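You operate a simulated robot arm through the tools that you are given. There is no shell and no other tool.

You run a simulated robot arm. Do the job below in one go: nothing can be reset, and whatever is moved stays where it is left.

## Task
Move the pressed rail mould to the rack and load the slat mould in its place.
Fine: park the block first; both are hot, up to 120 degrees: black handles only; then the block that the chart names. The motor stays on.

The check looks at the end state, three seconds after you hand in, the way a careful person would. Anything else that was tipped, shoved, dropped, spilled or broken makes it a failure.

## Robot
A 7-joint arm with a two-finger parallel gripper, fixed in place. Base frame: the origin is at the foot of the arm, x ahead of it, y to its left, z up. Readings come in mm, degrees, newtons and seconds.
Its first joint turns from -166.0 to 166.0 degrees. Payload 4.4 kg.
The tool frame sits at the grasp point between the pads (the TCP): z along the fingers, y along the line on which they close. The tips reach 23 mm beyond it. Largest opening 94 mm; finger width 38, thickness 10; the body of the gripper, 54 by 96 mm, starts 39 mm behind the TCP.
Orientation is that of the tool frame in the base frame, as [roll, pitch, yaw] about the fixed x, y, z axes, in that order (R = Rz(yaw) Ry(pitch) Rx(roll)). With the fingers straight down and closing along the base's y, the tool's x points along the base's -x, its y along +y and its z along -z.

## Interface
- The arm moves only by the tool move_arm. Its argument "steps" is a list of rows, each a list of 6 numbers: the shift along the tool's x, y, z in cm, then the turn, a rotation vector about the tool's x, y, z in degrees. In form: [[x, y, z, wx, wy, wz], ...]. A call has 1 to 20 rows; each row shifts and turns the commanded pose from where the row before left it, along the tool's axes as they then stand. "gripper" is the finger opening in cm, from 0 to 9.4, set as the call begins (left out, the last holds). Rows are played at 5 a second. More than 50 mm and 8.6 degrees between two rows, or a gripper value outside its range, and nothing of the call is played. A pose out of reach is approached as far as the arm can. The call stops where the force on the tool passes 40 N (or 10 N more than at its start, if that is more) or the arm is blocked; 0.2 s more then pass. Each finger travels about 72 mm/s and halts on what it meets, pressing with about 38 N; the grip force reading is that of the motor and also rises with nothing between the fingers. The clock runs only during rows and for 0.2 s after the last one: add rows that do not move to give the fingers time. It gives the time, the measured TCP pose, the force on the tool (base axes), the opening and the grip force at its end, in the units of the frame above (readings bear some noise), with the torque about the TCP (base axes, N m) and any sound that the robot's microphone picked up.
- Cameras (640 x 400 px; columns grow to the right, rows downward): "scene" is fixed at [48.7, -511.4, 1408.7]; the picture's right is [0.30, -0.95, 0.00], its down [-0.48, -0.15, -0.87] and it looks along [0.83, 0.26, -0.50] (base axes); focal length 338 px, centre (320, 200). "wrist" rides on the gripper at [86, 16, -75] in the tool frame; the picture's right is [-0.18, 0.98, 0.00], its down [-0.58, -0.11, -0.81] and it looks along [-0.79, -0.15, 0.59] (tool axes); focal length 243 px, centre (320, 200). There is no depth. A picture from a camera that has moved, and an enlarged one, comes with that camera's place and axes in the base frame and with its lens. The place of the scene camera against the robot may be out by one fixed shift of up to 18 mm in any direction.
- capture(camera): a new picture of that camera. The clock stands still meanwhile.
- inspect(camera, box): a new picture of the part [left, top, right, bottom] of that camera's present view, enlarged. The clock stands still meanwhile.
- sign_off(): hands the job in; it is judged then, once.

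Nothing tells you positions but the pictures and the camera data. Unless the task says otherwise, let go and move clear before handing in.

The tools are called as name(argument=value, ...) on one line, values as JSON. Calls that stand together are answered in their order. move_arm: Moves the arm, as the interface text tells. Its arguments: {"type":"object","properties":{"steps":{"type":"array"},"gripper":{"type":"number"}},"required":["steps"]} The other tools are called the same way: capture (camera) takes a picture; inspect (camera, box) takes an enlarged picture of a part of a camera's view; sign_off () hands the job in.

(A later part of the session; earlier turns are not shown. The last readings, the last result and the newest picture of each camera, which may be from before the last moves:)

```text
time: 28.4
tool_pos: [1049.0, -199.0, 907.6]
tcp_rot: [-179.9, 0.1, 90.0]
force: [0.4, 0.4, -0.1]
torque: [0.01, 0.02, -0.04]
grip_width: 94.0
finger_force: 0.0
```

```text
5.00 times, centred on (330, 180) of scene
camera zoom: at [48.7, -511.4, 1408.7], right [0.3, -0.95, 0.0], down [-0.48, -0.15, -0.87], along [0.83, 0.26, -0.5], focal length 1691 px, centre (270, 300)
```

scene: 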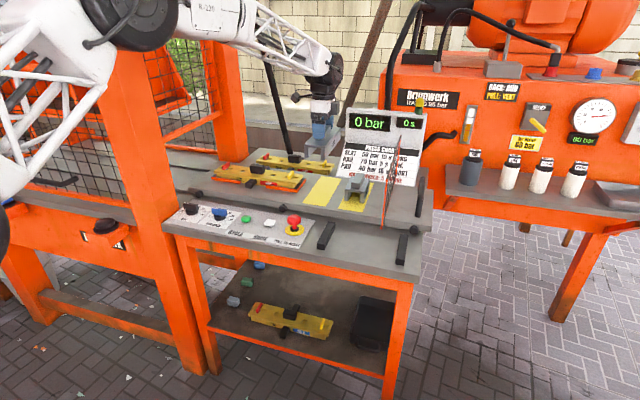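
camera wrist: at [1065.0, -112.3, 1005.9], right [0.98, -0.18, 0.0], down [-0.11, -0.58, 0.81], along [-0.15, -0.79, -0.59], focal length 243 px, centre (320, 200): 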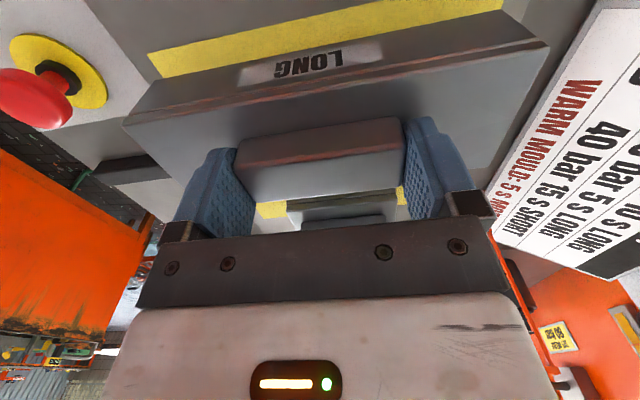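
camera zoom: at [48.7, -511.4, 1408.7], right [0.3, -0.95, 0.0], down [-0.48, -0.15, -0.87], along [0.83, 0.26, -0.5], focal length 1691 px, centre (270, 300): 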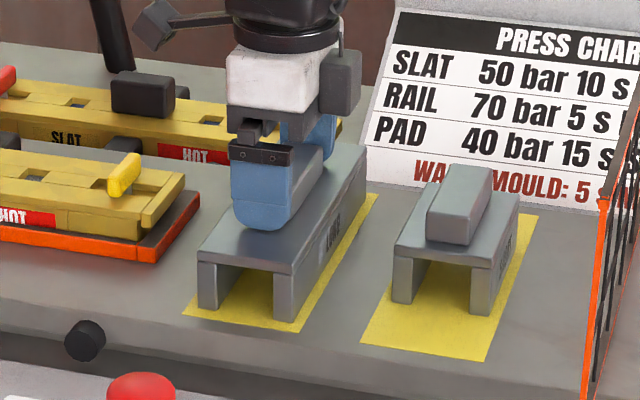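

The LONG block stands squarely on its patch. I'll rise, turn the wrist back and look at the RAIL mould from above.

move_arm(steps=[[0, 0, -1, 0, 0, 0], [0, 0, -3, 0, 0, 0], [0, 0, -4, 0, 0, 0], [0, 0, -4, 0, 0, 0], [0, 0, -4, 0, 0, 0], [0, 0, 0, 0, 0, -8.2], [0, 0, 0, 0, 0, -8.2], [0, 0, 0, 0, 0, -8.2], [0, 0, 0, 0, 0, -8.2], [0, 0, 0, 0, 0, -8.2], [0, 0, 0, 0, 0, -8.2], [0, 0, 0, 0, 0, -8.2], [0, 0, 0, 0, 0, -8.2], [0, 0, 0, 0, 0, -8.2], [0, 0, 0, 0, 0, -8.2], [0, 0, 0, 0, 0, -8.0], [0, 0, 0, 0, 0, 0]])

move_arm(steps=[[2, 4.5, -1, 0, 0, 0], [3, 4, -1, 0, 0, 0], [3, 4, -1, 0, 0, 0], [3, 4, -1, 0, 0, 0], [3, 4, 0, 0, 0, 0], [1, 4.5, 0, 0, 0, 0], [0, 0, 0, 0, 0, 0]])

capture(camera="wrist")

inspect(camera="wrist", box=[190, 20, 480, 220])

inspect(camera="scene", box=[190, 140, 350, 220])

```text
time: 32.0
tool_pos: [1049.8, -197.7, 1068.4]
tcp_rot: [180.0, 0.0, -179.9]
force: [0.1, 0.4, 0.2]
torque: [0.02, 0.0, -0.03]
grip_width: 94.2
finger_force: 0.2
```

```text
refused: row 1 steps farther than a row can; nothing moved
```

```text
taken
camera wrist: at [962.4, -182.6, 1143.2], right [0.18, 0.98, 0.0], down [0.58, -0.11, 0.81], along [0.79, -0.15, -0.59], focal length 243 px, centre (320, 200)
```

wrist: 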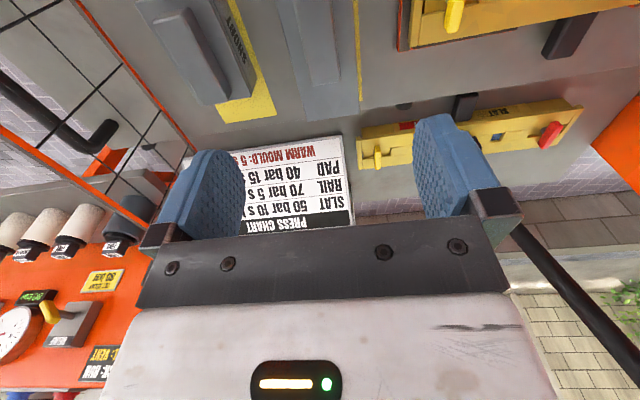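

```text
2.00 times, centred on (335, 120) of wrist
camera zoom: at [962.4, -182.6, 1143.2], right [0.18, 0.98, 0.0], down [0.58, -0.11, 0.81], along [0.79, -0.15, -0.59], focal length 485 px, centre (290, 360)
```

zoom: 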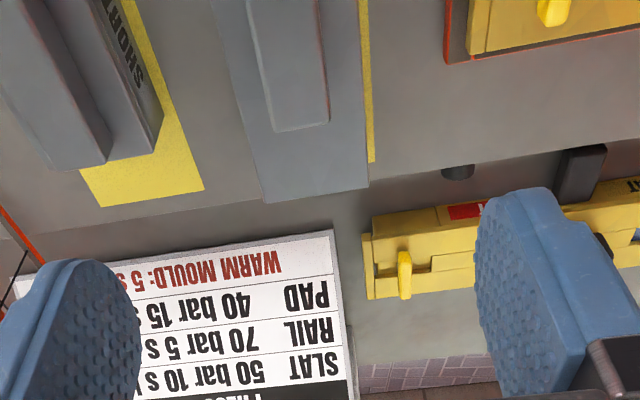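

```text
4.00 times, centred on (270, 180) of scene
camera zoom: at [48.7, -511.4, 1408.7], right [0.3, -0.95, 0.0], down [-0.48, -0.15, -0.87], along [0.83, 0.26, -0.5], focal length 1353 px, centre (520, 280)
```

zoom: 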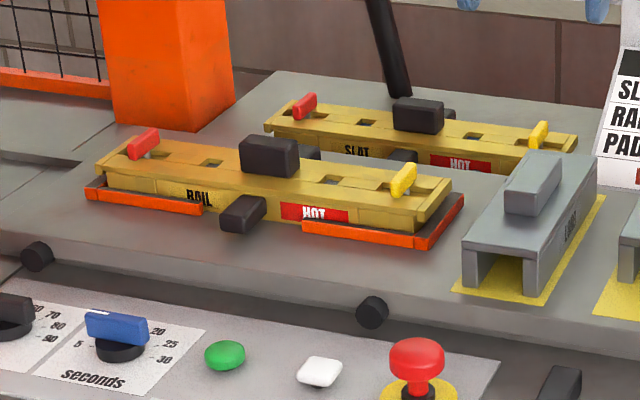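

The previous translation was refused for step size. I'll shift with smaller steps to view the RAIL mould from above.

move_arm(steps=[[2.1, 3.55, -0.45, 0, 0, 0], [2.1, 3.55, -0.45, 0, 0, 0], [2.1, 3.55, -0.45, 0, 0, 0], [2.1, 3.55, -0.45, 0, 0, 0], [2.1, 3.55, -0.45, 0, 0, 0], [2.1, 3.55, -0.45, 0, 0, 0], [2.1, 3.55, -0.45, 0, 0, 0], [0, 0, 0, 0, 0, 0]])

capture(camera="wrist")

inspect(camera="wrist", box=[180, 40, 460, 215])

```text
time: 33.8
tool_pos: [902.0, 48.7, 1100.0]
tcp_rot: [-180.0, 0.0, 179.9]
force: [0.5, 0.4, 0.1]
torque: [-0.01, -0.01, -0.01]
grip_width: 93.8
finger_force: 0.1
```

```text
taken
camera wrist: at [814.4, 65.5, 1175.4], right [0.18, 0.98, 0.0], down [0.58, -0.11, 0.81], along [0.79, -0.15, -0.59], focal length 243 px, centre (320, 200)
```

wrist: 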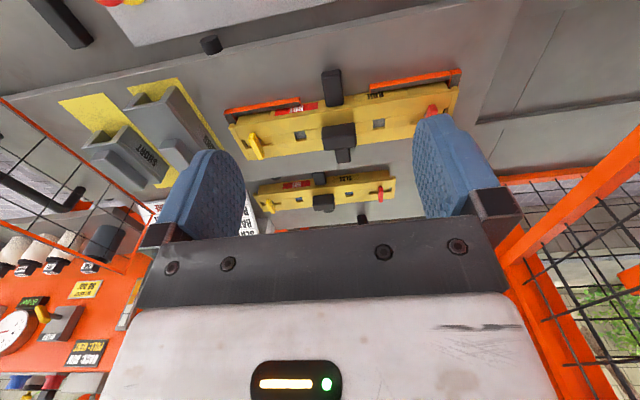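

```text
2.29 times, centred on (320, 128) of wrist
camera zoom: at [814.4, 65.5, 1175.4], right [0.18, 0.98, 0.0], down [0.58, -0.11, 0.81], along [0.79, -0.15, -0.59], focal length 555 px, centre (320, 366)
```

zoom: 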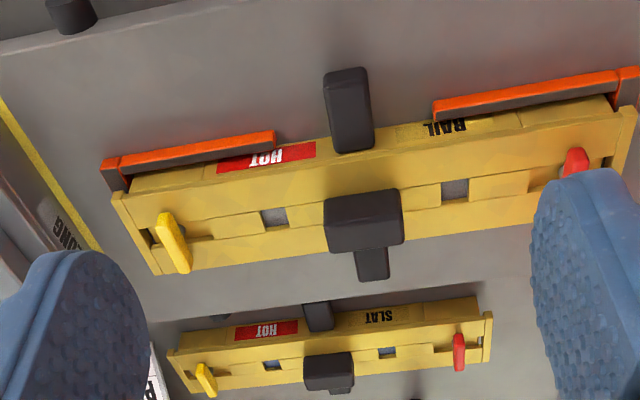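

Now the RAIL mould's black top handle is exposed. I'll enlarge the handle and the ends in the stops.

inspect(camera="wrist", box=[290, 60, 390, 170])

inspect(camera="wrist", box=[215, 85, 335, 170])

inspect(camera="wrist", box=[360, 55, 480, 140])

inspect(camera="scene", box=[200, 145, 320, 205])

```text
3.64 times, centred on (340, 115) of wrist
camera zoom: at [814.4, 65.5, 1175.4], right [0.18, 0.98, 0.0], down [0.58, -0.11, 0.81], along [0.79, -0.15, -0.59], focal length 882 px, centre (247, 509)
```

zoom: 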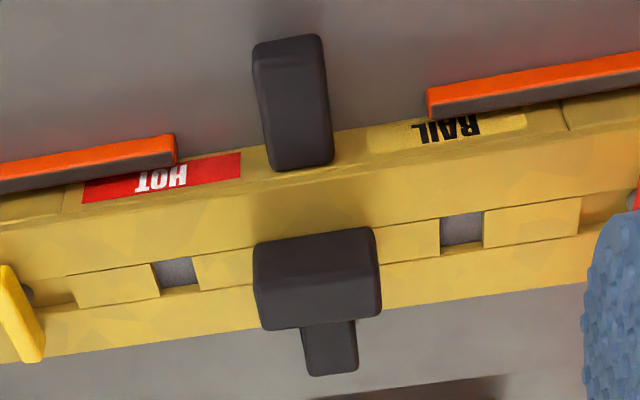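

```text
4.71 times, centred on (275, 128) of wrist
camera zoom: at [814.4, 65.5, 1175.4], right [0.18, 0.98, 0.0], down [0.58, -0.11, 0.81], along [0.79, -0.15, -0.59], focal length 1142 px, centre (532, 541)
```

zoom: 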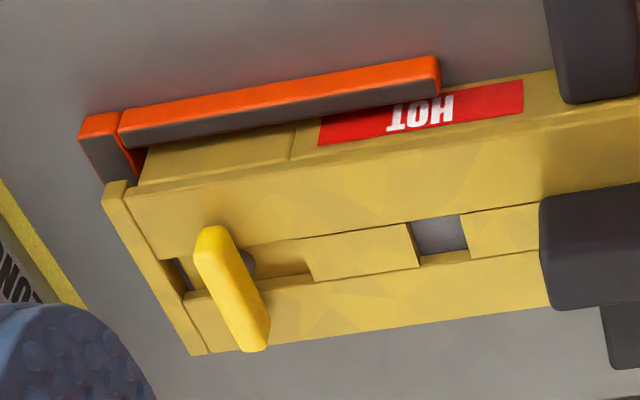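

```text
4.71 times, centred on (420, 98) of wrist
camera zoom: at [814.4, 65.5, 1175.4], right [0.18, 0.98, 0.0], down [0.58, -0.11, 0.81], along [0.79, -0.15, -0.59], focal length 1142 px, centre (-151, 682)
```

zoom: 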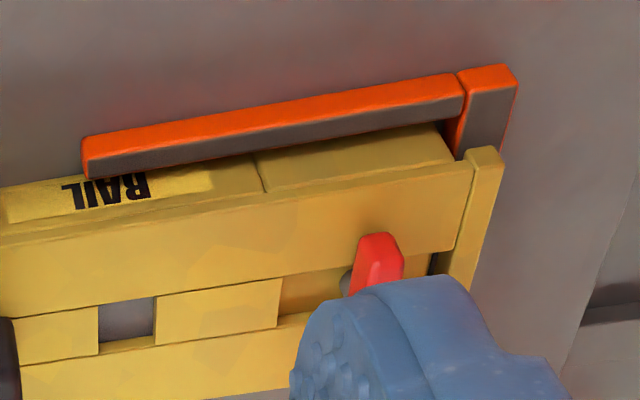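

```text
5.33 times, centred on (260, 175) of scene
camera zoom: at [48.7, -511.4, 1408.7], right [0.3, -0.95, 0.0], down [-0.48, -0.15, -0.87], along [0.83, 0.26, -0.5], focal length 1804 px, centre (640, 333)
```

zoom: 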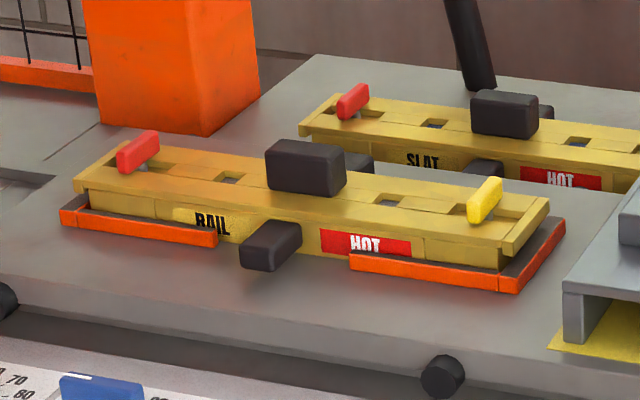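

The RAIL mould's black handle is about 48×26 mm, centred near [1050, 50.6], top z≈899, with the mould top at ≈876. I'll move above it and then lower with the tips staying about 4 mm above the yellow metal.

move_arm(steps=[[-3.7, 0.05, 2.5, 0, 0, 0], [-3.7, 0.05, 2.5, 0, 0, 0], [-3.7, 0.05, 2.5, 0, 0, 0], [-3.7, 0.05, 2.5, 0, 0, 0], [0, 0, 2.5, 0, 0, 0], [0, 0, 0, 0, 0, 0]])

capture(camera="wrist")

inspect(camera="wrist", box=[240, 60, 400, 200])

```text
time: 35.2
tool_pos: [1050.8, 51.2, 974.1]
tcp_rot: [180.0, 0.0, -179.9]
force: [0.8, 0.7, -0.6]
torque: [-0.02, 0.0, -0.01]
grip_width: 94.2
finger_force: 0.1
```

```text
taken
camera wrist: at [964.6, 68.1, 1049.7], right [0.18, 0.98, 0.0], down [0.58, -0.11, 0.81], along [0.79, -0.15, -0.59], focal length 243 px, centre (320, 200)
```

wrist: 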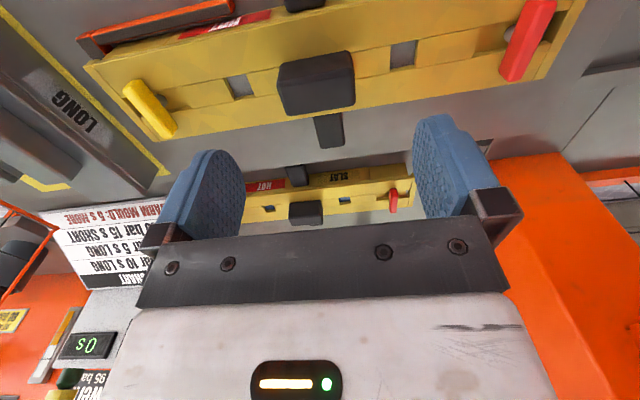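

```text
2.86 times, centred on (320, 130) of wrist
camera zoom: at [964.6, 68.1, 1049.7], right [0.18, 0.98, 0.0], down [0.58, -0.11, 0.81], along [0.79, -0.15, -0.59], focal length 693 px, centre (320, 400)
```

zoom: 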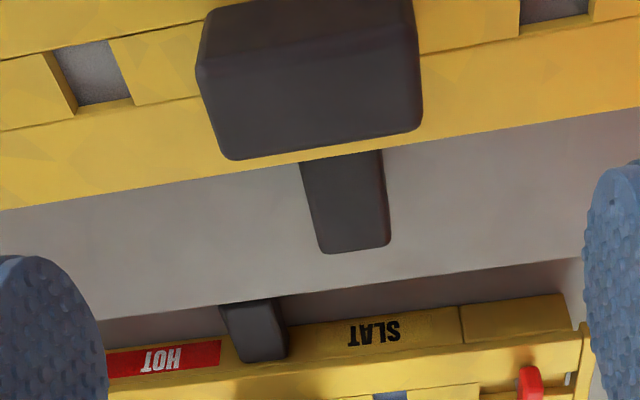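

The handle lies centred under the fingers. I'll lower to z≈903.

move_arm(steps=[[0, -0.06, 2.5, 0, 0, 0], [0, 0, 2.5, 0, 0, 0], [0, 0, 1.4, 0, 0, 0], [0, 0, 0.6, 0, 0, 0], [0, 0, 0, 0, 0, 0]])

inspect(camera="wrist", box=[180, 80, 480, 240])

inspect(camera="scene", box=[200, 110, 320, 200])

```text
time: 36.4
tool_pos: [1051.4, 51.1, 904.8]
tcp_rot: [-180.0, 0.0, -179.9]
force: [0.4, -0.3, -1.2]
torque: [0.02, -0.01, -0.01]
grip_width: 94.1
finger_force: 0.0
```

```text
2.13 times, centred on (330, 160) of wrist
camera zoom: at [964.0, 67.7, 979.8], right [0.18, 0.98, 0.0], down [0.58, -0.11, 0.81], along [0.79, -0.15, -0.59], focal length 518 px, centre (299, 285)
```

zoom: 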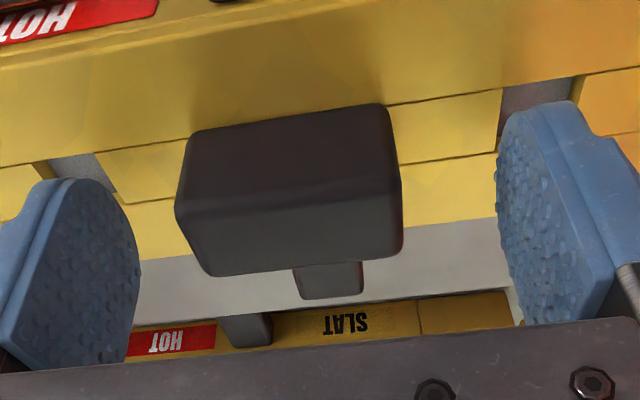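

```text
4.44 times, centred on (260, 155) of scene
camera zoom: at [48.7, -511.4, 1408.7], right [0.3, -0.95, 0.0], down [-0.48, -0.15, -0.87], along [0.83, 0.26, -0.5], focal length 1504 px, centre (587, 400)
```

zoom: 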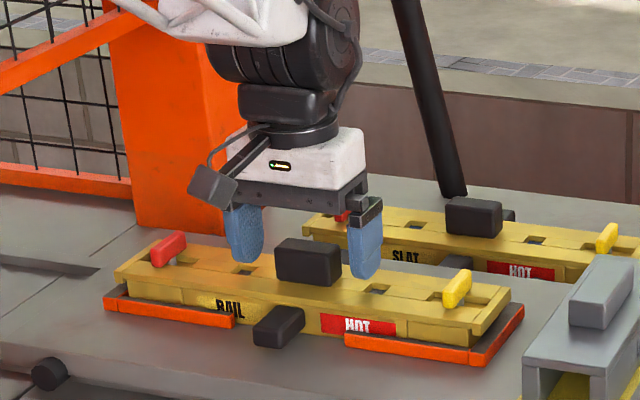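

The fingers straddle the black handle with the tips clear of the yellow plate. Closing now.

move_arm(steps=[[0, 0, 0, 0, 0, 0], [0, 0, 0, 0, 0, 0], [0, 0, 0, 0, 0, 0], [0, 0, 0, 0, 0, 0]], gripper=3.0)

inspect(camera="wrist", box=[180, 80, 480, 240])

```text
time: 37.4
tool_pos: [1050.7, 51.9, 903.9]
tcp_rot: [180.0, 0.1, -179.9]
force: [-0.5, -2.5, 1.2]
torque: [-0.1, -0.02, -0.03]
grip_width: 49.8
finger_force: 38.4
```

```text
2.13 times, centred on (330, 160) of wrist
camera zoom: at [964.0, 67.7, 980.0], right [0.18, 0.98, 0.0], down [0.58, -0.11, 0.81], along [0.79, -0.15, -0.59], focal length 518 px, centre (299, 285)
```

zoom: 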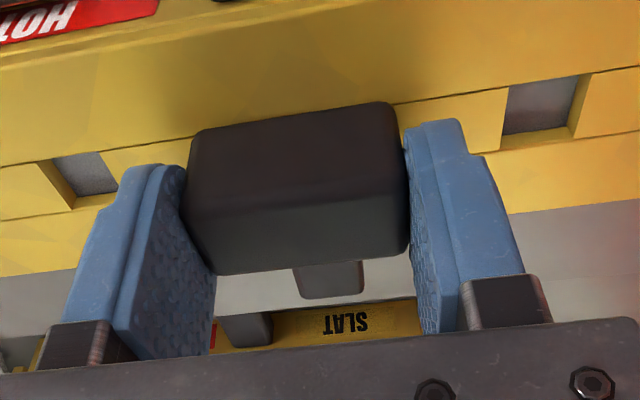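

Gripped at 50 mm. I'll take a couple of still readings to average the exact nest pose before lifting.

move_arm(steps=[[0, 0, 0, 0, 0, 0]])

move_arm(steps=[[0, 0, 0, 0, 0, 0]])

move_arm(steps=[[0, 0, 0, 0, 0, 0]])

move_arm(steps=[[0, 0, 0, 0, 0, 0]])

```text
time: 37.8
tool_pos: [1051.6, 51.5, 904.0]
tcp_rot: [179.9, 0.1, 179.9]
force: [0.1, -2.3, 2.0]
torque: [-0.03, -0.02, 0.04]
grip_width: 50.0
finger_force: 38.2
```

```text
time: 38.2
tool_pos: [1050.8, 50.7, 905.0]
tcp_rot: [179.9, 0.1, 180.0]
force: [0.0, -1.5, 2.4]
torque: [-0.09, 0.01, 0.01]
grip_width: 49.9
finger_force: 38.6
```

```text
time: 38.6
tool_pos: [1050.8, 51.1, 905.6]
tcp_rot: [-180.0, 0.0, -179.9]
force: [1.2, -1.6, 2.2]
torque: [-0.04, -0.03, -0.01]
grip_width: 49.7
finger_force: 38.4
```

```text
time: 39.0
tool_pos: [1050.7, 51.0, 904.1]
tcp_rot: [-179.9, 0.0, -179.9]
force: [1.7, -1.2, 3.4]
torque: [-0.06, -0.07, 0.01]
grip_width: 49.9
finger_force: 38.2
```

The nest pose averages [1050.9, 51.2, 904.5]. Now I'll lift the mould gently straight up.

move_arm(steps=[[0, 0, -0.3, 0, 0, 0], [0, 0, -0.5, 0, 0, 0], [0, 0, -0.7, 0, 0, 0], [0, 0, -1, 0, 0, 0], [0, 0, -1, 0, 0, 0], [0, 0, 0, 0, 0, 0]])

inspect(camera="scene", box=[190, 110, 330, 210])

inspect(camera="wrist", box=[180, 80, 480, 240])

```text
time: 40.4
tool_pos: [1049.5, 51.2, 938.0]
tcp_rot: [-179.9, 0.0, 180.0]
force: [-0.7, 0.2, -10.3]
torque: [0.04, 0.0, -0.01]
grip_width: 49.7
finger_force: 38.6
```

```text
4.00 times, centred on (260, 160) of scene
camera zoom: at [48.7, -511.4, 1408.7], right [0.3, -0.95, 0.0], down [-0.48, -0.15, -0.87], along [0.83, 0.26, -0.5], focal length 1353 px, centre (560, 360)
```

zoom: 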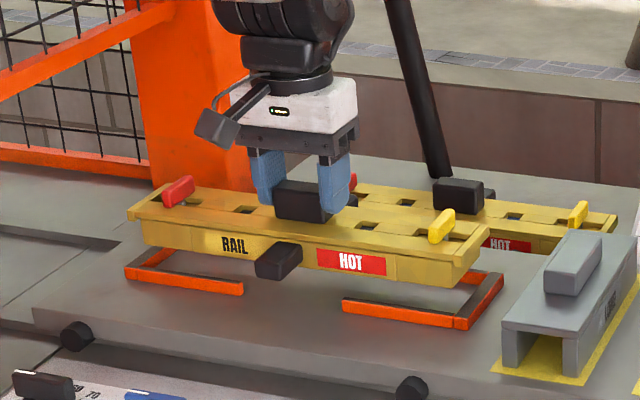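

```text
2.13 times, centred on (330, 160) of wrist
camera zoom: at [962.6, 67.6, 1014.1], right [0.18, 0.98, 0.0], down [0.58, -0.11, 0.81], along [0.79, -0.15, -0.59], focal length 518 px, centre (299, 285)
```

zoom: 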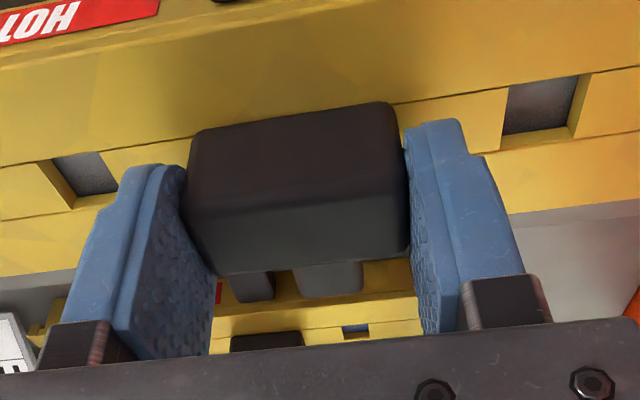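

The mould lifts level (about 1 kg). From earlier views the rack bars are at y≈-273 and y≈-490, x 776–890, top z≈820, and the mesh guard starts at x≈868, y≈-428, z≥848, so I'll aim for x≈819, y≈-382. I'll raise, draw back and then carry right.

move_arm(steps=[[0, 0, -2, 0, 0, 0], [0, 0, -3, 0, 0, 0], [0, 0, -3, 0, 0, 0], [0, 0, -3, 0, 0, 0], [3, 0, 0, 0, 0, 0], [3.5, 0, 0, 0, 0, 0], [3.5, 0, 0, 0, 0, 0], [3.5, 0, 0, 0, 0, 0], [3.5, 0, 0, 0, 0, 0], [3.5, 0, 0, 0, 0, 0], [3.5, 0, 0, 0, 0, 0], [0, 0, 0, 0, 0, 0]])

capture(camera="scene")

capture(camera="wrist")

```text
time: 43.0
tool_pos: [809.5, 51.5, 1049.6]
tcp_rot: [179.9, 0.2, -180.0]
force: [0.3, -0.5, -10.7]
torque: [0.0, 0.03, 0.0]
grip_width: 49.8
finger_force: 38.2
```

```text
taken
```

scene: 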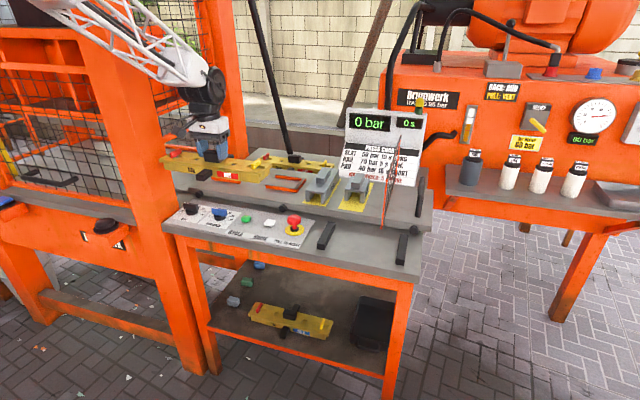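

```text
taken
camera wrist: at [723.0, 67.8, 1124.7], right [0.18, 0.98, 0.0], down [0.58, -0.11, 0.81], along [0.79, -0.15, -0.59], focal length 243 px, centre (320, 200)
```

wrist: 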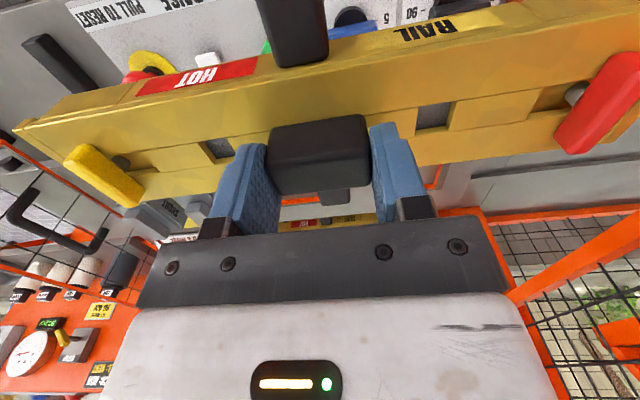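

Clear of the post on the left. I'll carry the mould right to above the rack.

move_arm(steps=[[0, -2.5, 0, 0, 0, 0], [0, -4, 0, 0, 0, 0], [0, -4, 0, 0, 0, 0], [0, -4, 0, 0, 0, 0], [0, -4, 0, 0, 0, 0], [0, -4, 0, 0, 0, 0], [0, -4, 0, 0, 0, 0], [0, -4, 0, 0, 0, 0], [0, -4, 0, 0, 0, 0], [0, -4, 0, 0, 0, 0], [0, -3, 0, 0, 0, 0], [0, -1.8, 0, 0, 0, 0], [0, 0, 0, 0, 0, 0]])

capture(camera="scene")

capture(camera="wrist")

inspect(camera="scene", box=[280, 140, 440, 270])

```text
time: 45.8
tool_pos: [811.9, -381.9, 1050.1]
tcp_rot: [180.0, 0.1, 180.0]
force: [-0.3, -0.6, -9.7]
torque: [0.01, 0.03, 0.01]
grip_width: 49.6
finger_force: 38.1
```

```text
taken
```

scene: 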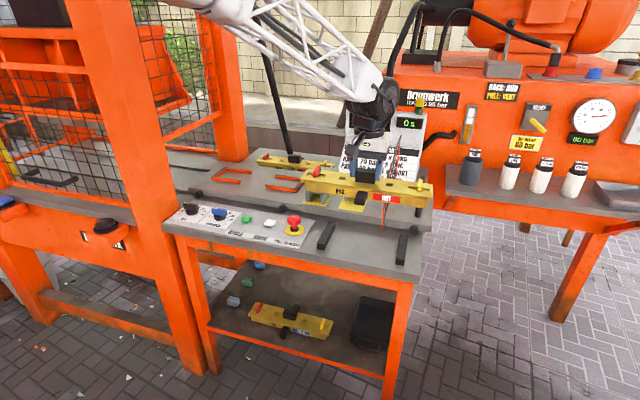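

```text
taken
camera wrist: at [724.3, -365.7, 1124.8], right [0.18, 0.98, 0.0], down [0.58, -0.11, 0.81], along [0.79, -0.15, -0.59], focal length 243 px, centre (320, 200)
```

wrist: 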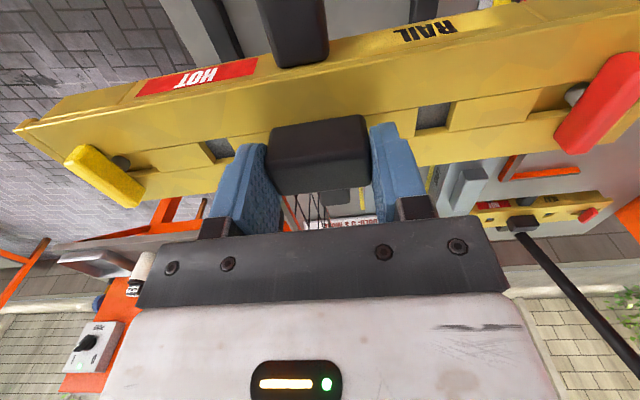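

```text
3.08 times, centred on (360, 205) of scene
camera zoom: at [48.7, -511.4, 1408.7], right [0.3, -0.95, 0.0], down [-0.48, -0.15, -0.87], along [0.83, 0.26, -0.5], focal length 1041 px, centre (197, 185)
```

zoom: 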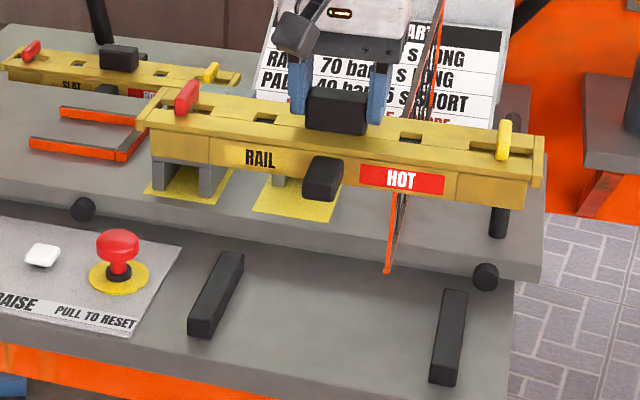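

The mould is above the bars, in front of the mesh. I'll lower it to about z 900 and check.

move_arm(steps=[[0, 0, 2.5, 0, 0, 0], [0, 0, 2.5, 0, 0, 0], [0, 0, 2.5, 0, 0, 0], [0, 0, 2.5, 0, 0, 0], [0, 0, 2.5, 0, 0, 0], [-0.3, 0, 1.5, 0, 0, 0], [-0.3, 0, 0.5, 0, 0, 0], [0, 0, 0, 0, 0, 0]])

inspect(camera="scene", box=[280, 170, 440, 270])

capture(camera="wrist")

```text
time: 47.6
tool_pos: [816.9, -381.9, 904.5]
tcp_rot: [180.0, 0.0, 179.9]
force: [-1.1, -0.6, -10.5]
torque: [0.0, -0.01, -0.01]
grip_width: 50.0
finger_force: 38.9
```

```text
4.00 times, centred on (360, 220) of scene
camera zoom: at [48.7, -511.4, 1408.7], right [0.3, -0.95, 0.0], down [-0.48, -0.15, -0.87], along [0.83, 0.26, -0.5], focal length 1353 px, centre (160, 120)
```

zoom: 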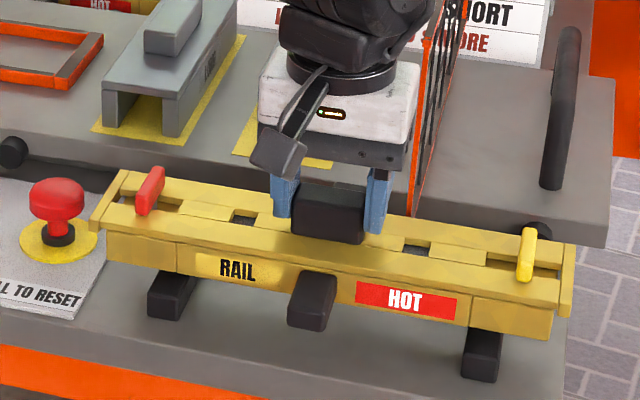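

```text
taken
camera wrist: at [729.6, -365.6, 979.6], right [0.18, 0.98, 0.0], down [0.58, -0.11, 0.81], along [0.79, -0.15, -0.59], focal length 243 px, centre (320, 200)
```

wrist: 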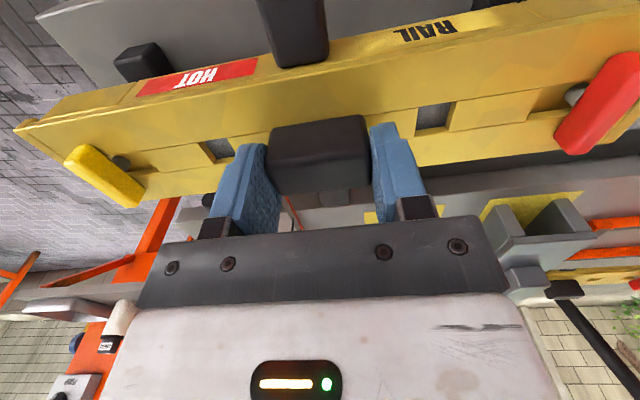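

The mould hovers about 24 mm above both bars. I'll lower gently toward contact near z≈880.

move_arm(steps=[[0, 0, 0.8, 0, 0, 0], [0, 0, 0.6, 0, 0, 0], [0, 0, 0.4, 0, 0, 0], [0, 0, 0.2, 0, 0, 0], [0, 0, 0, 0, 0, 0]])

inspect(camera="scene", box=[280, 170, 440, 270])

```text
time: 48.8
tool_pos: [817.5, -381.9, 885.8]
tcp_rot: [-179.9, 0.1, -180.0]
force: [-4.3, 3.0, 21.3]
torque: [0.11, 0.93, 0.01]
grip_width: 49.8
finger_force: 37.5
```

```text
4.00 times, centred on (360, 220) of scene
camera zoom: at [48.7, -511.4, 1408.7], right [0.3, -0.95, 0.0], down [-0.48, -0.15, -0.87], along [0.83, 0.26, -0.5], focal length 1353 px, centre (160, 120)
```

zoom: 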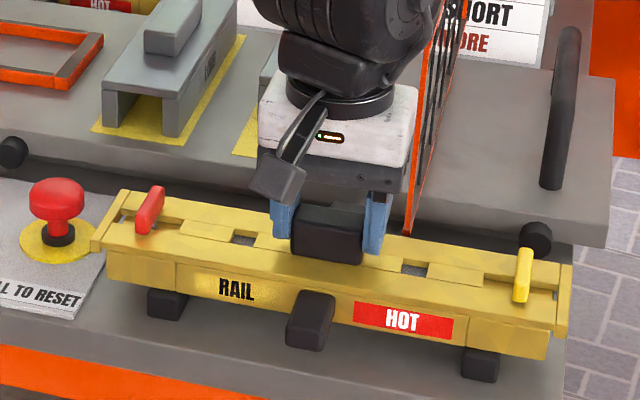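

Contact occurred slightly earlier than predicted (z≈885.8). I'll inspect whether the mould is really sitting on both bars.

inspect(camera="scene", box=[300, 215, 360, 255])

inspect(camera="scene", box=[375, 225, 435, 270])

move_arm(steps=[[0, 0, 0, 0, 0, 0]])

capture(camera="wrist")

```text
10.00 times, centred on (330, 235) of scene
camera zoom: at [48.7, -511.4, 1408.7], right [0.3, -0.95, 0.0], down [-0.48, -0.15, -0.87], along [0.83, 0.26, -0.5], focal length 3383 px, centre (220, -150)
```

zoom: 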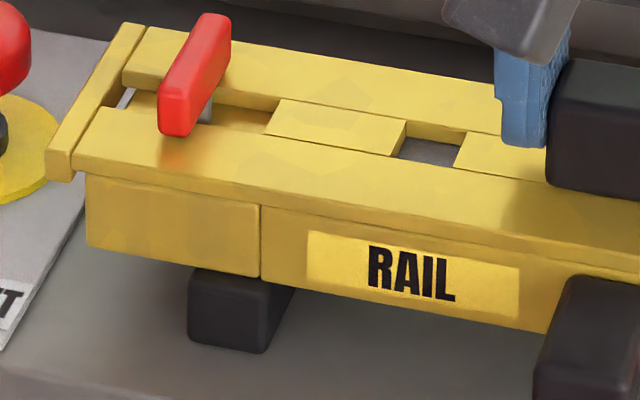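

```text
8.89 times, centred on (405, 248) of scene
camera zoom: at [48.7, -511.4, 1408.7], right [0.3, -0.95, 0.0], down [-0.48, -0.15, -0.87], along [0.83, 0.26, -0.5], focal length 3007 px, centre (-436, -222)
```

zoom: 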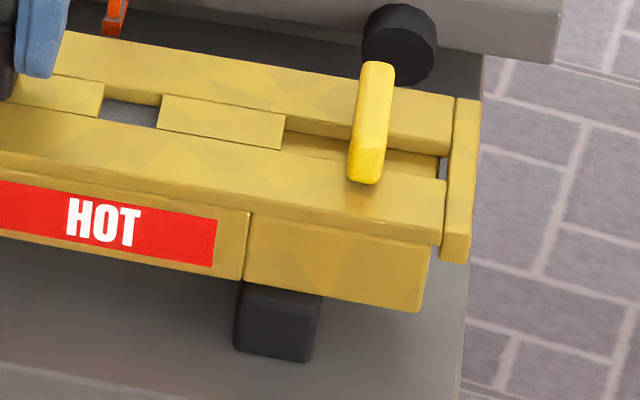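

```text
time: 49.2
tool_pos: [817.6, -383.0, 886.0]
tcp_rot: [-179.9, 0.1, -180.0]
force: [-2.6, 2.7, 29.0]
torque: [0.11, 0.49, 0.06]
grip_width: 49.7
finger_force: 37.8
```

```text
taken
camera wrist: at [730.2, -365.8, 961.7], right [0.18, 0.98, 0.0], down [0.58, -0.11, 0.81], along [0.79, -0.15, -0.59], focal length 243 px, centre (320, 200)
```

wrist: 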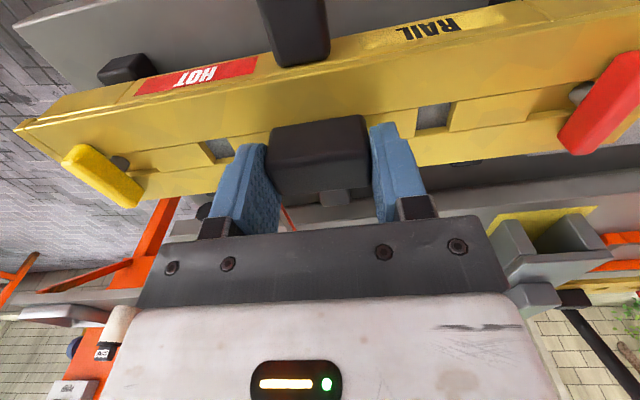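

The mould rests on both bars. I'll relieve the pressing force before letting go.

move_arm(steps=[[0, 0, -0.15, 0, 0, 0], [0, 0, 0, 0, 0, 0]])

```text
time: 49.8
tool_pos: [815.8, -382.8, 886.2]
tcp_rot: [-180.0, 0.0, 180.0]
force: [8.6, -2.4, 17.9]
torque: [-0.12, -0.95, -0.03]
grip_width: 50.0
finger_force: 38.0
```

move_arm(steps=[[0, 0, -0.12, 0, 0, 0], [0, 0, 0, 0, 0, 0]])

```text
time: 50.4
tool_pos: [815.3, -382.9, 886.4]
tcp_rot: [-180.0, -0.1, 180.0]
force: [2.5, -4.1, 7.2]
torque: [-0.32, -0.5, -0.04]
grip_width: 49.7
finger_force: 38.8
```

Force is nearly relieved. Now I'll open the gripper and check.

move_arm(steps=[[0, 0, 0, 0, 0, 0], [0, 0, 0, 0, 0, 0], [0, 0, 0, 0, 0, 0], [0, 0, 0, 0, 0, 0]], gripper=8.5)

inspect(camera="scene", box=[280, 170, 440, 270])

inspect(camera="wrist", box=[180, 80, 480, 240])

```text
time: 51.4
tool_pos: [816.1, -381.0, 886.6]
tcp_rot: [-179.9, 0.0, 180.0]
force: [-0.4, -0.6, 0.4]
torque: [-0.02, -0.01, 0.01]
grip_width: 84.8
finger_force: 0.0
```

```text
4.00 times, centred on (360, 220) of scene
camera zoom: at [48.7, -511.4, 1408.7], right [0.3, -0.95, 0.0], down [-0.48, -0.15, -0.87], along [0.83, 0.26, -0.5], focal length 1353 px, centre (160, 120)
```

zoom: 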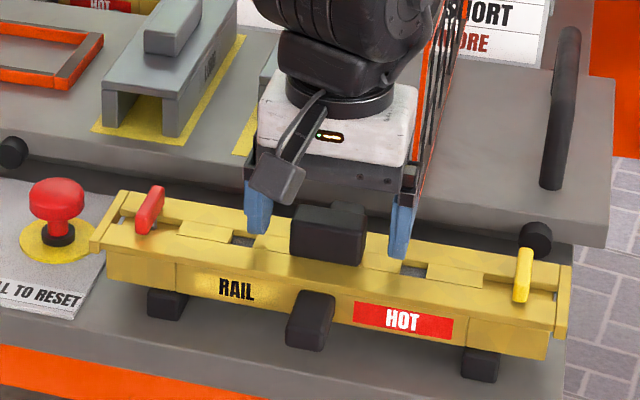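

```text
2.13 times, centred on (330, 160) of wrist
camera zoom: at [729.7, -365.6, 962.6], right [0.18, 0.98, 0.0], down [0.58, -0.11, 0.81], along [0.79, -0.15, -0.59], focal length 518 px, centre (299, 285)
```

zoom: 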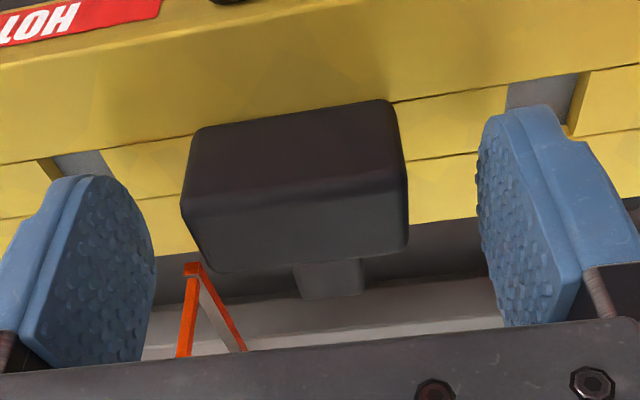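

The RAIL mould rests on the rack with the handle free. I'll rise straight up and travel left toward the SLAT mould, whose handle I estimate at about [1264, -10, 861].

move_arm(steps=[[0, 0, -0.8, 0, 0, 0], [0, 0, -2, 0, 0, 0], [0, 0, -3, 0, 0, 0], [0, 0, -4, 0, 0, 0], [0, 0, -4, 0, 0, 0], [0, 0, -3, 0, 0, 0], [0, 4, 0, 0, 0, 0], [0, 4, 0, 0, 0, 0], [0, 4, 0, 0, 0, 0], [0, 4, 0, 0, 0, 0], [0, 4, 0, 0, 0, 0], [0, 4, 0, 0, 0, 0], [0, 4, 0, 0, 0, 0], [0, 4, 0, 0, 0, 0], [0, 4, 0, 0, 0, 0], [0, 0, 0, 0, 0, 0]], gripper=9.4)

capture(camera="scene")

capture(camera="wrist")

inspect(camera="scene", box=[290, 190, 440, 270])

```text
time: 54.8
tool_pos: [815.0, -20.7, 1055.4]
tcp_rot: [-180.0, 0.1, 180.0]
force: [-0.9, 0.7, 0.1]
torque: [0.03, 0.01, 0.0]
grip_width: 94.0
finger_force: 0.0
```

```text
taken
```

scene: 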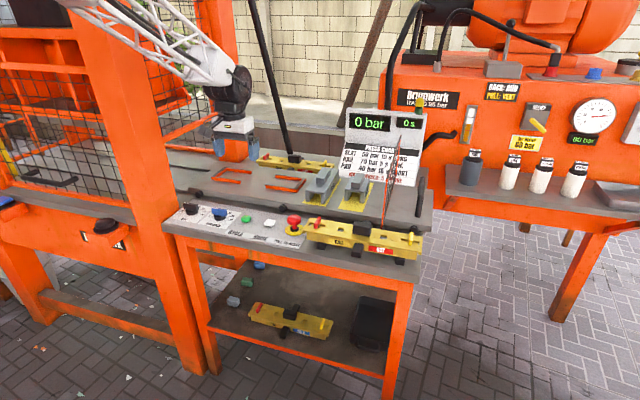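

```text
taken
camera wrist: at [728.9, -4.7, 1131.0], right [0.18, 0.98, 0.0], down [0.58, -0.11, 0.81], along [0.79, -0.15, -0.59], focal length 243 px, centre (320, 200)
```

wrist: 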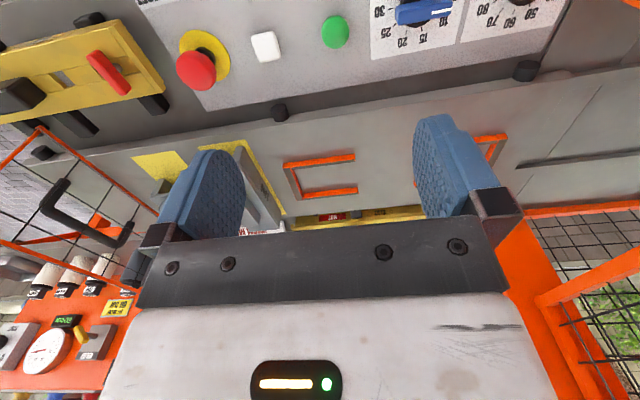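

```text
4.27 times, centred on (365, 230) of scene
camera zoom: at [48.7, -511.4, 1408.7], right [0.3, -0.95, 0.0], down [-0.48, -0.15, -0.87], along [0.83, 0.26, -0.5], focal length 1443 px, centre (128, 72)
```

zoom: 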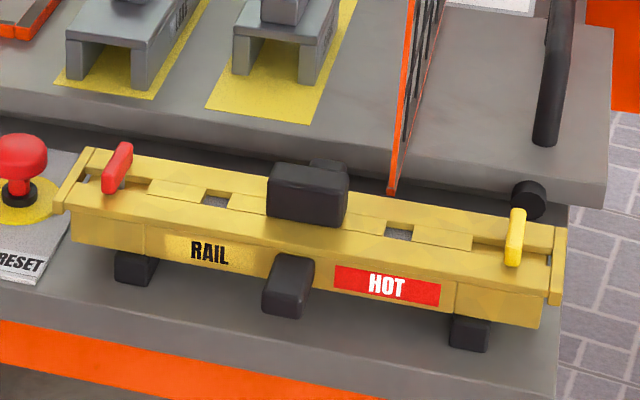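

RAIL is settled on the rack. Next I'll look at the empty nest from the same vantage as before.

move_arm(steps=[[-2.9, 2.3, -1.5, 0, 0, 0], [-2.9, 2.3, -1.5, 0, 0, 0], [-2.9, 2.3, -1.5, 0, 0, 0], [0, 0, 0, 0, 0, 0]])

capture(camera="wrist")

inspect(camera="wrist", box=[180, 40, 460, 215])

inspect(camera="scene", box=[190, 145, 340, 215])

```text
time: 55.8
tool_pos: [903.5, 47.4, 1100.4]
tcp_rot: [180.0, 0.0, -179.9]
force: [0.1, -0.1, 0.0]
torque: [0.03, 0.0, 0.03]
grip_width: 93.9
finger_force: 0.2
```

```text
taken
camera wrist: at [816.5, 63.2, 1175.5], right [0.18, 0.98, 0.0], down [0.58, -0.11, 0.81], along [0.79, -0.15, -0.59], focal length 243 px, centre (320, 200)
```

wrist: 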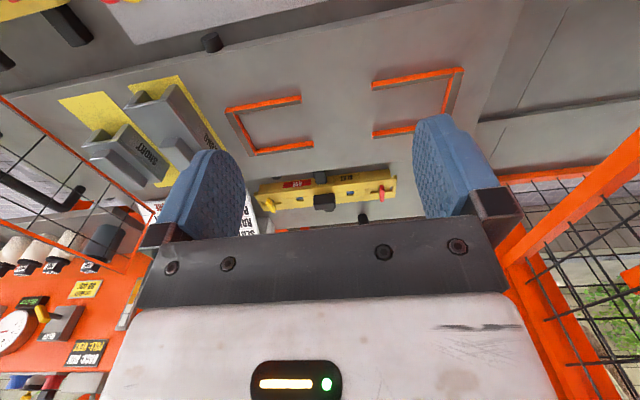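

```text
2.29 times, centred on (320, 128) of wrist
camera zoom: at [816.5, 63.2, 1175.5], right [0.18, 0.98, 0.0], down [0.58, -0.11, 0.81], along [0.79, -0.15, -0.59], focal length 555 px, centre (320, 366)
```

zoom: 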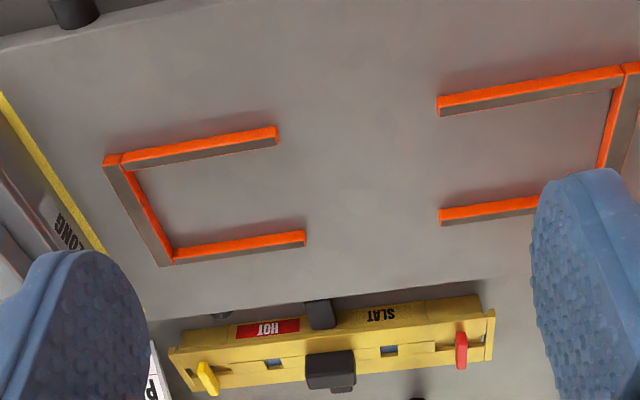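

```text
4.27 times, centred on (265, 180) of scene
camera zoom: at [48.7, -511.4, 1408.7], right [0.3, -0.95, 0.0], down [-0.48, -0.15, -0.87], along [0.83, 0.26, -0.5], focal length 1443 px, centre (555, 285)
```

zoom: 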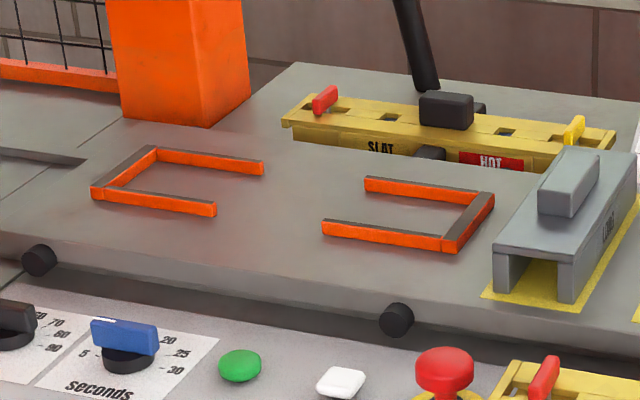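

The nest is two orange brackets, inner space about x 1009–1087, y -102..205, so centred near [1048, 51.5]. Now I'll approach the SLAT mould to check reach and view.

move_arm(steps=[[-3.9, -1.15, 1.0, 0, 0, 0], [-3.9, -1.15, 1.0, 0, 0, 0], [-3.9, -1.15, 1.0, 0, 0, 0], [-3.9, -1.15, 1.0, 0, 0, 0], [-3.9, -1.15, 1.0, 0, 0, 0], [0, 0, 0, 0, 0, 0]])

capture(camera="wrist")

inspect(camera="wrist", box=[180, 40, 460, 215])

```text
time: 57.2
tool_pos: [1098.2, -10.6, 1051.0]
tcp_rot: [-180.0, 0.0, 179.9]
force: [-0.2, 0.1, 0.9]
torque: [0.05, 0.01, 0.03]
grip_width: 93.9
finger_force: 0.1
```

```text
taken
camera wrist: at [1011.3, 6.0, 1126.2], right [0.18, 0.98, 0.0], down [0.58, -0.11, 0.81], along [0.79, -0.15, -0.59], focal length 243 px, centre (320, 200)
```

wrist: 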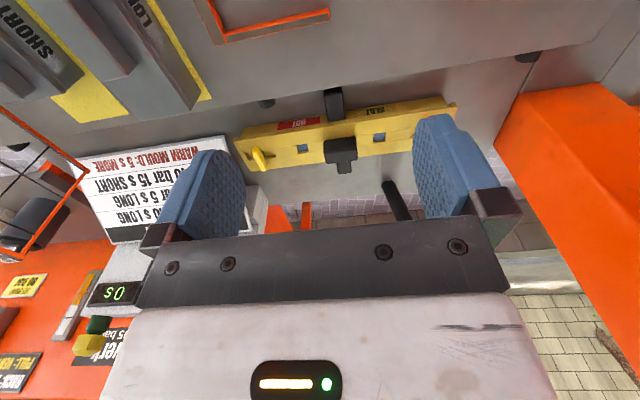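

```text
2.29 times, centred on (320, 128) of wrist
camera zoom: at [1011.3, 6.0, 1126.2], right [0.18, 0.98, 0.0], down [0.58, -0.11, 0.81], along [0.79, -0.15, -0.59], focal length 555 px, centre (320, 366)
```

zoom: 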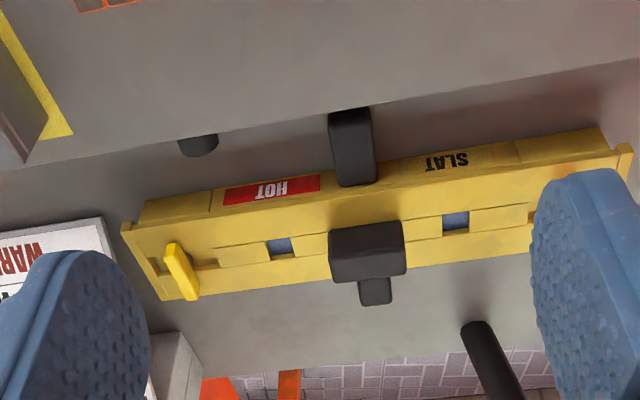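

SLAT's handle is confirmed: back edge x≈1275, y -33..14, top z≈861, aligned with the base axes. I'll test the reach toward x≈1263 at a safe height.

move_arm(steps=[[-3.3, 0.03, 1.0, 0, 0, 0], [-3.3, 0.03, 1.0, 0, 0, 0], [-3.3, 0.03, 1.0, 0, 0, 0], [-3.3, 0.03, 1.0, 0, 0, 0], [-3.3, 0.03, 1.0, 0, 0, 0], [0, 0, 0, 0, 0, 0], [0, 0, 0, 0, 0, 0]])

capture(camera="wrist")

capture(camera="scene")

```text
time: 58.8
tool_pos: [1262.7, -8.7, 1000.8]
tcp_rot: [179.9, 0.0, 180.0]
force: [0.7, -0.1, -0.1]
torque: [-0.05, 0.02, -0.02]
grip_width: 94.0
finger_force: 0.1
```

```text
taken
camera wrist: at [1176.1, 7.9, 1075.6], right [0.18, 0.98, 0.0], down [0.58, -0.11, 0.81], along [0.79, -0.15, -0.59], focal length 243 px, centre (320, 200)
```

wrist: 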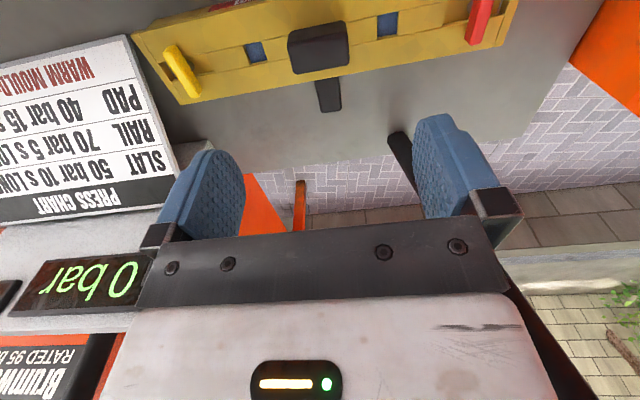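

```text
taken
```

scene: 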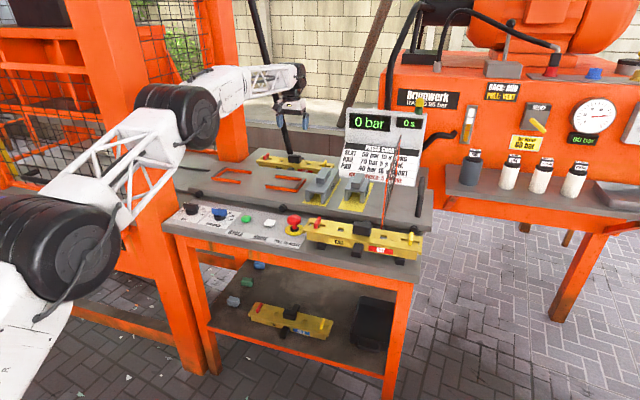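

The arm reaches there with the tool still vertical. I'll enlarge the handle region for precise alignment.

inspect(camera="wrist", box=[240, 0, 400, 130])

inspect(camera="scene", box=[230, 60, 350, 190])

```text
3.08 times, centred on (320, 65) of wrist
camera zoom: at [1176.1, 7.9, 1075.6], right [0.18, 0.98, 0.0], down [0.58, -0.11, 0.81], along [0.79, -0.15, -0.59], focal length 746 px, centre (320, 615)
```

zoom: 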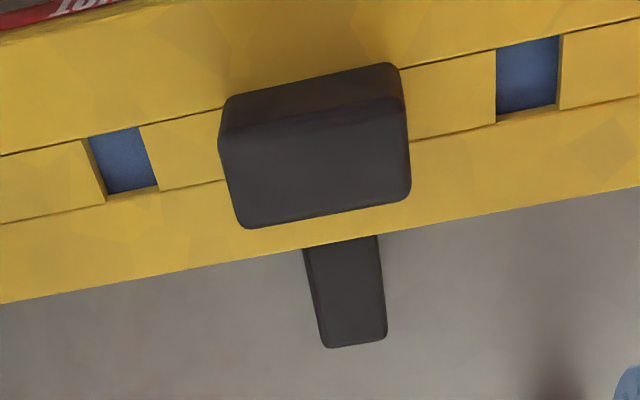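

```text
3.08 times, centred on (290, 125) of scene
camera zoom: at [48.7, -511.4, 1408.7], right [0.3, -0.95, 0.0], down [-0.48, -0.15, -0.87], along [0.83, 0.26, -0.5], focal length 1041 px, centre (412, 431)
```

zoom: 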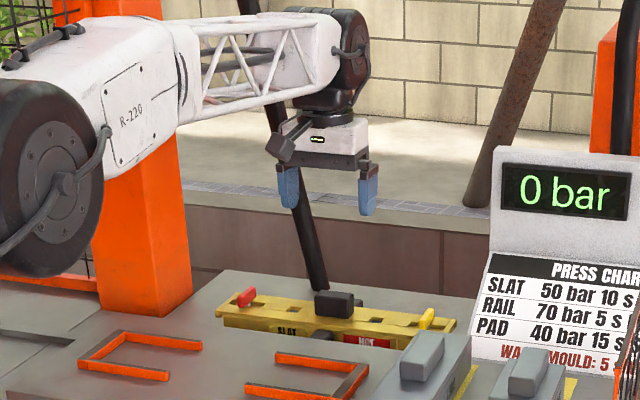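

The handle centre reads [1264.8, -9.4]. I'll descend to 75 mm above the handle top, the same relative height as my earlier RAIL view, for direct comparison.

move_arm(steps=[[-0.1, -0.03, 2.5, 0, 0, 0], [-0.08, 0, 2.5, 0, 0, 0], [0, 0, 1.5, 0, 0, 0], [0, 0, 0, 0, 0, 0], [0, 0, 0, 0, 0, 0]])

inspect(camera="wrist", box=[240, 60, 400, 200])

inspect(camera="scene", box=[180, 60, 350, 200])

```text
time: 60.0
tool_pos: [1265.0, -8.5, 934.2]
tcp_rot: [180.0, -0.1, -180.0]
force: [0.2, -1.1, -0.1]
torque: [0.01, -0.02, -0.01]
grip_width: 93.9
finger_force: 0.1
```

```text
2.86 times, centred on (320, 130) of wrist
camera zoom: at [1178.0, 7.6, 1010.6], right [0.18, 0.98, 0.0], down [0.58, -0.11, 0.81], along [0.79, -0.15, -0.59], focal length 693 px, centre (320, 400)
```

zoom: 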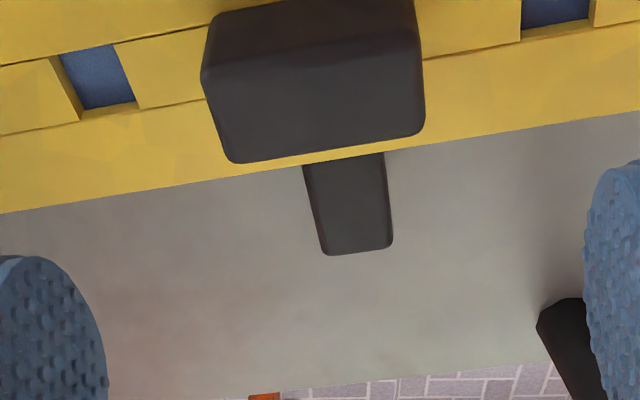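

```text
2.86 times, centred on (265, 130) of scene
camera zoom: at [48.7, -511.4, 1408.7], right [0.3, -0.95, 0.0], down [-0.48, -0.15, -0.87], along [0.83, 0.26, -0.5], focal length 966 px, centre (477, 400)
```

zoom: 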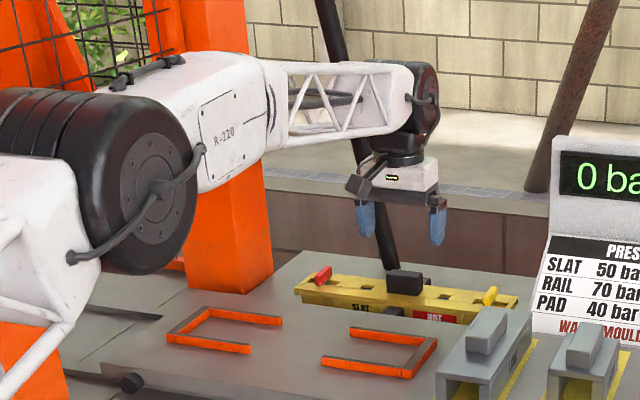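

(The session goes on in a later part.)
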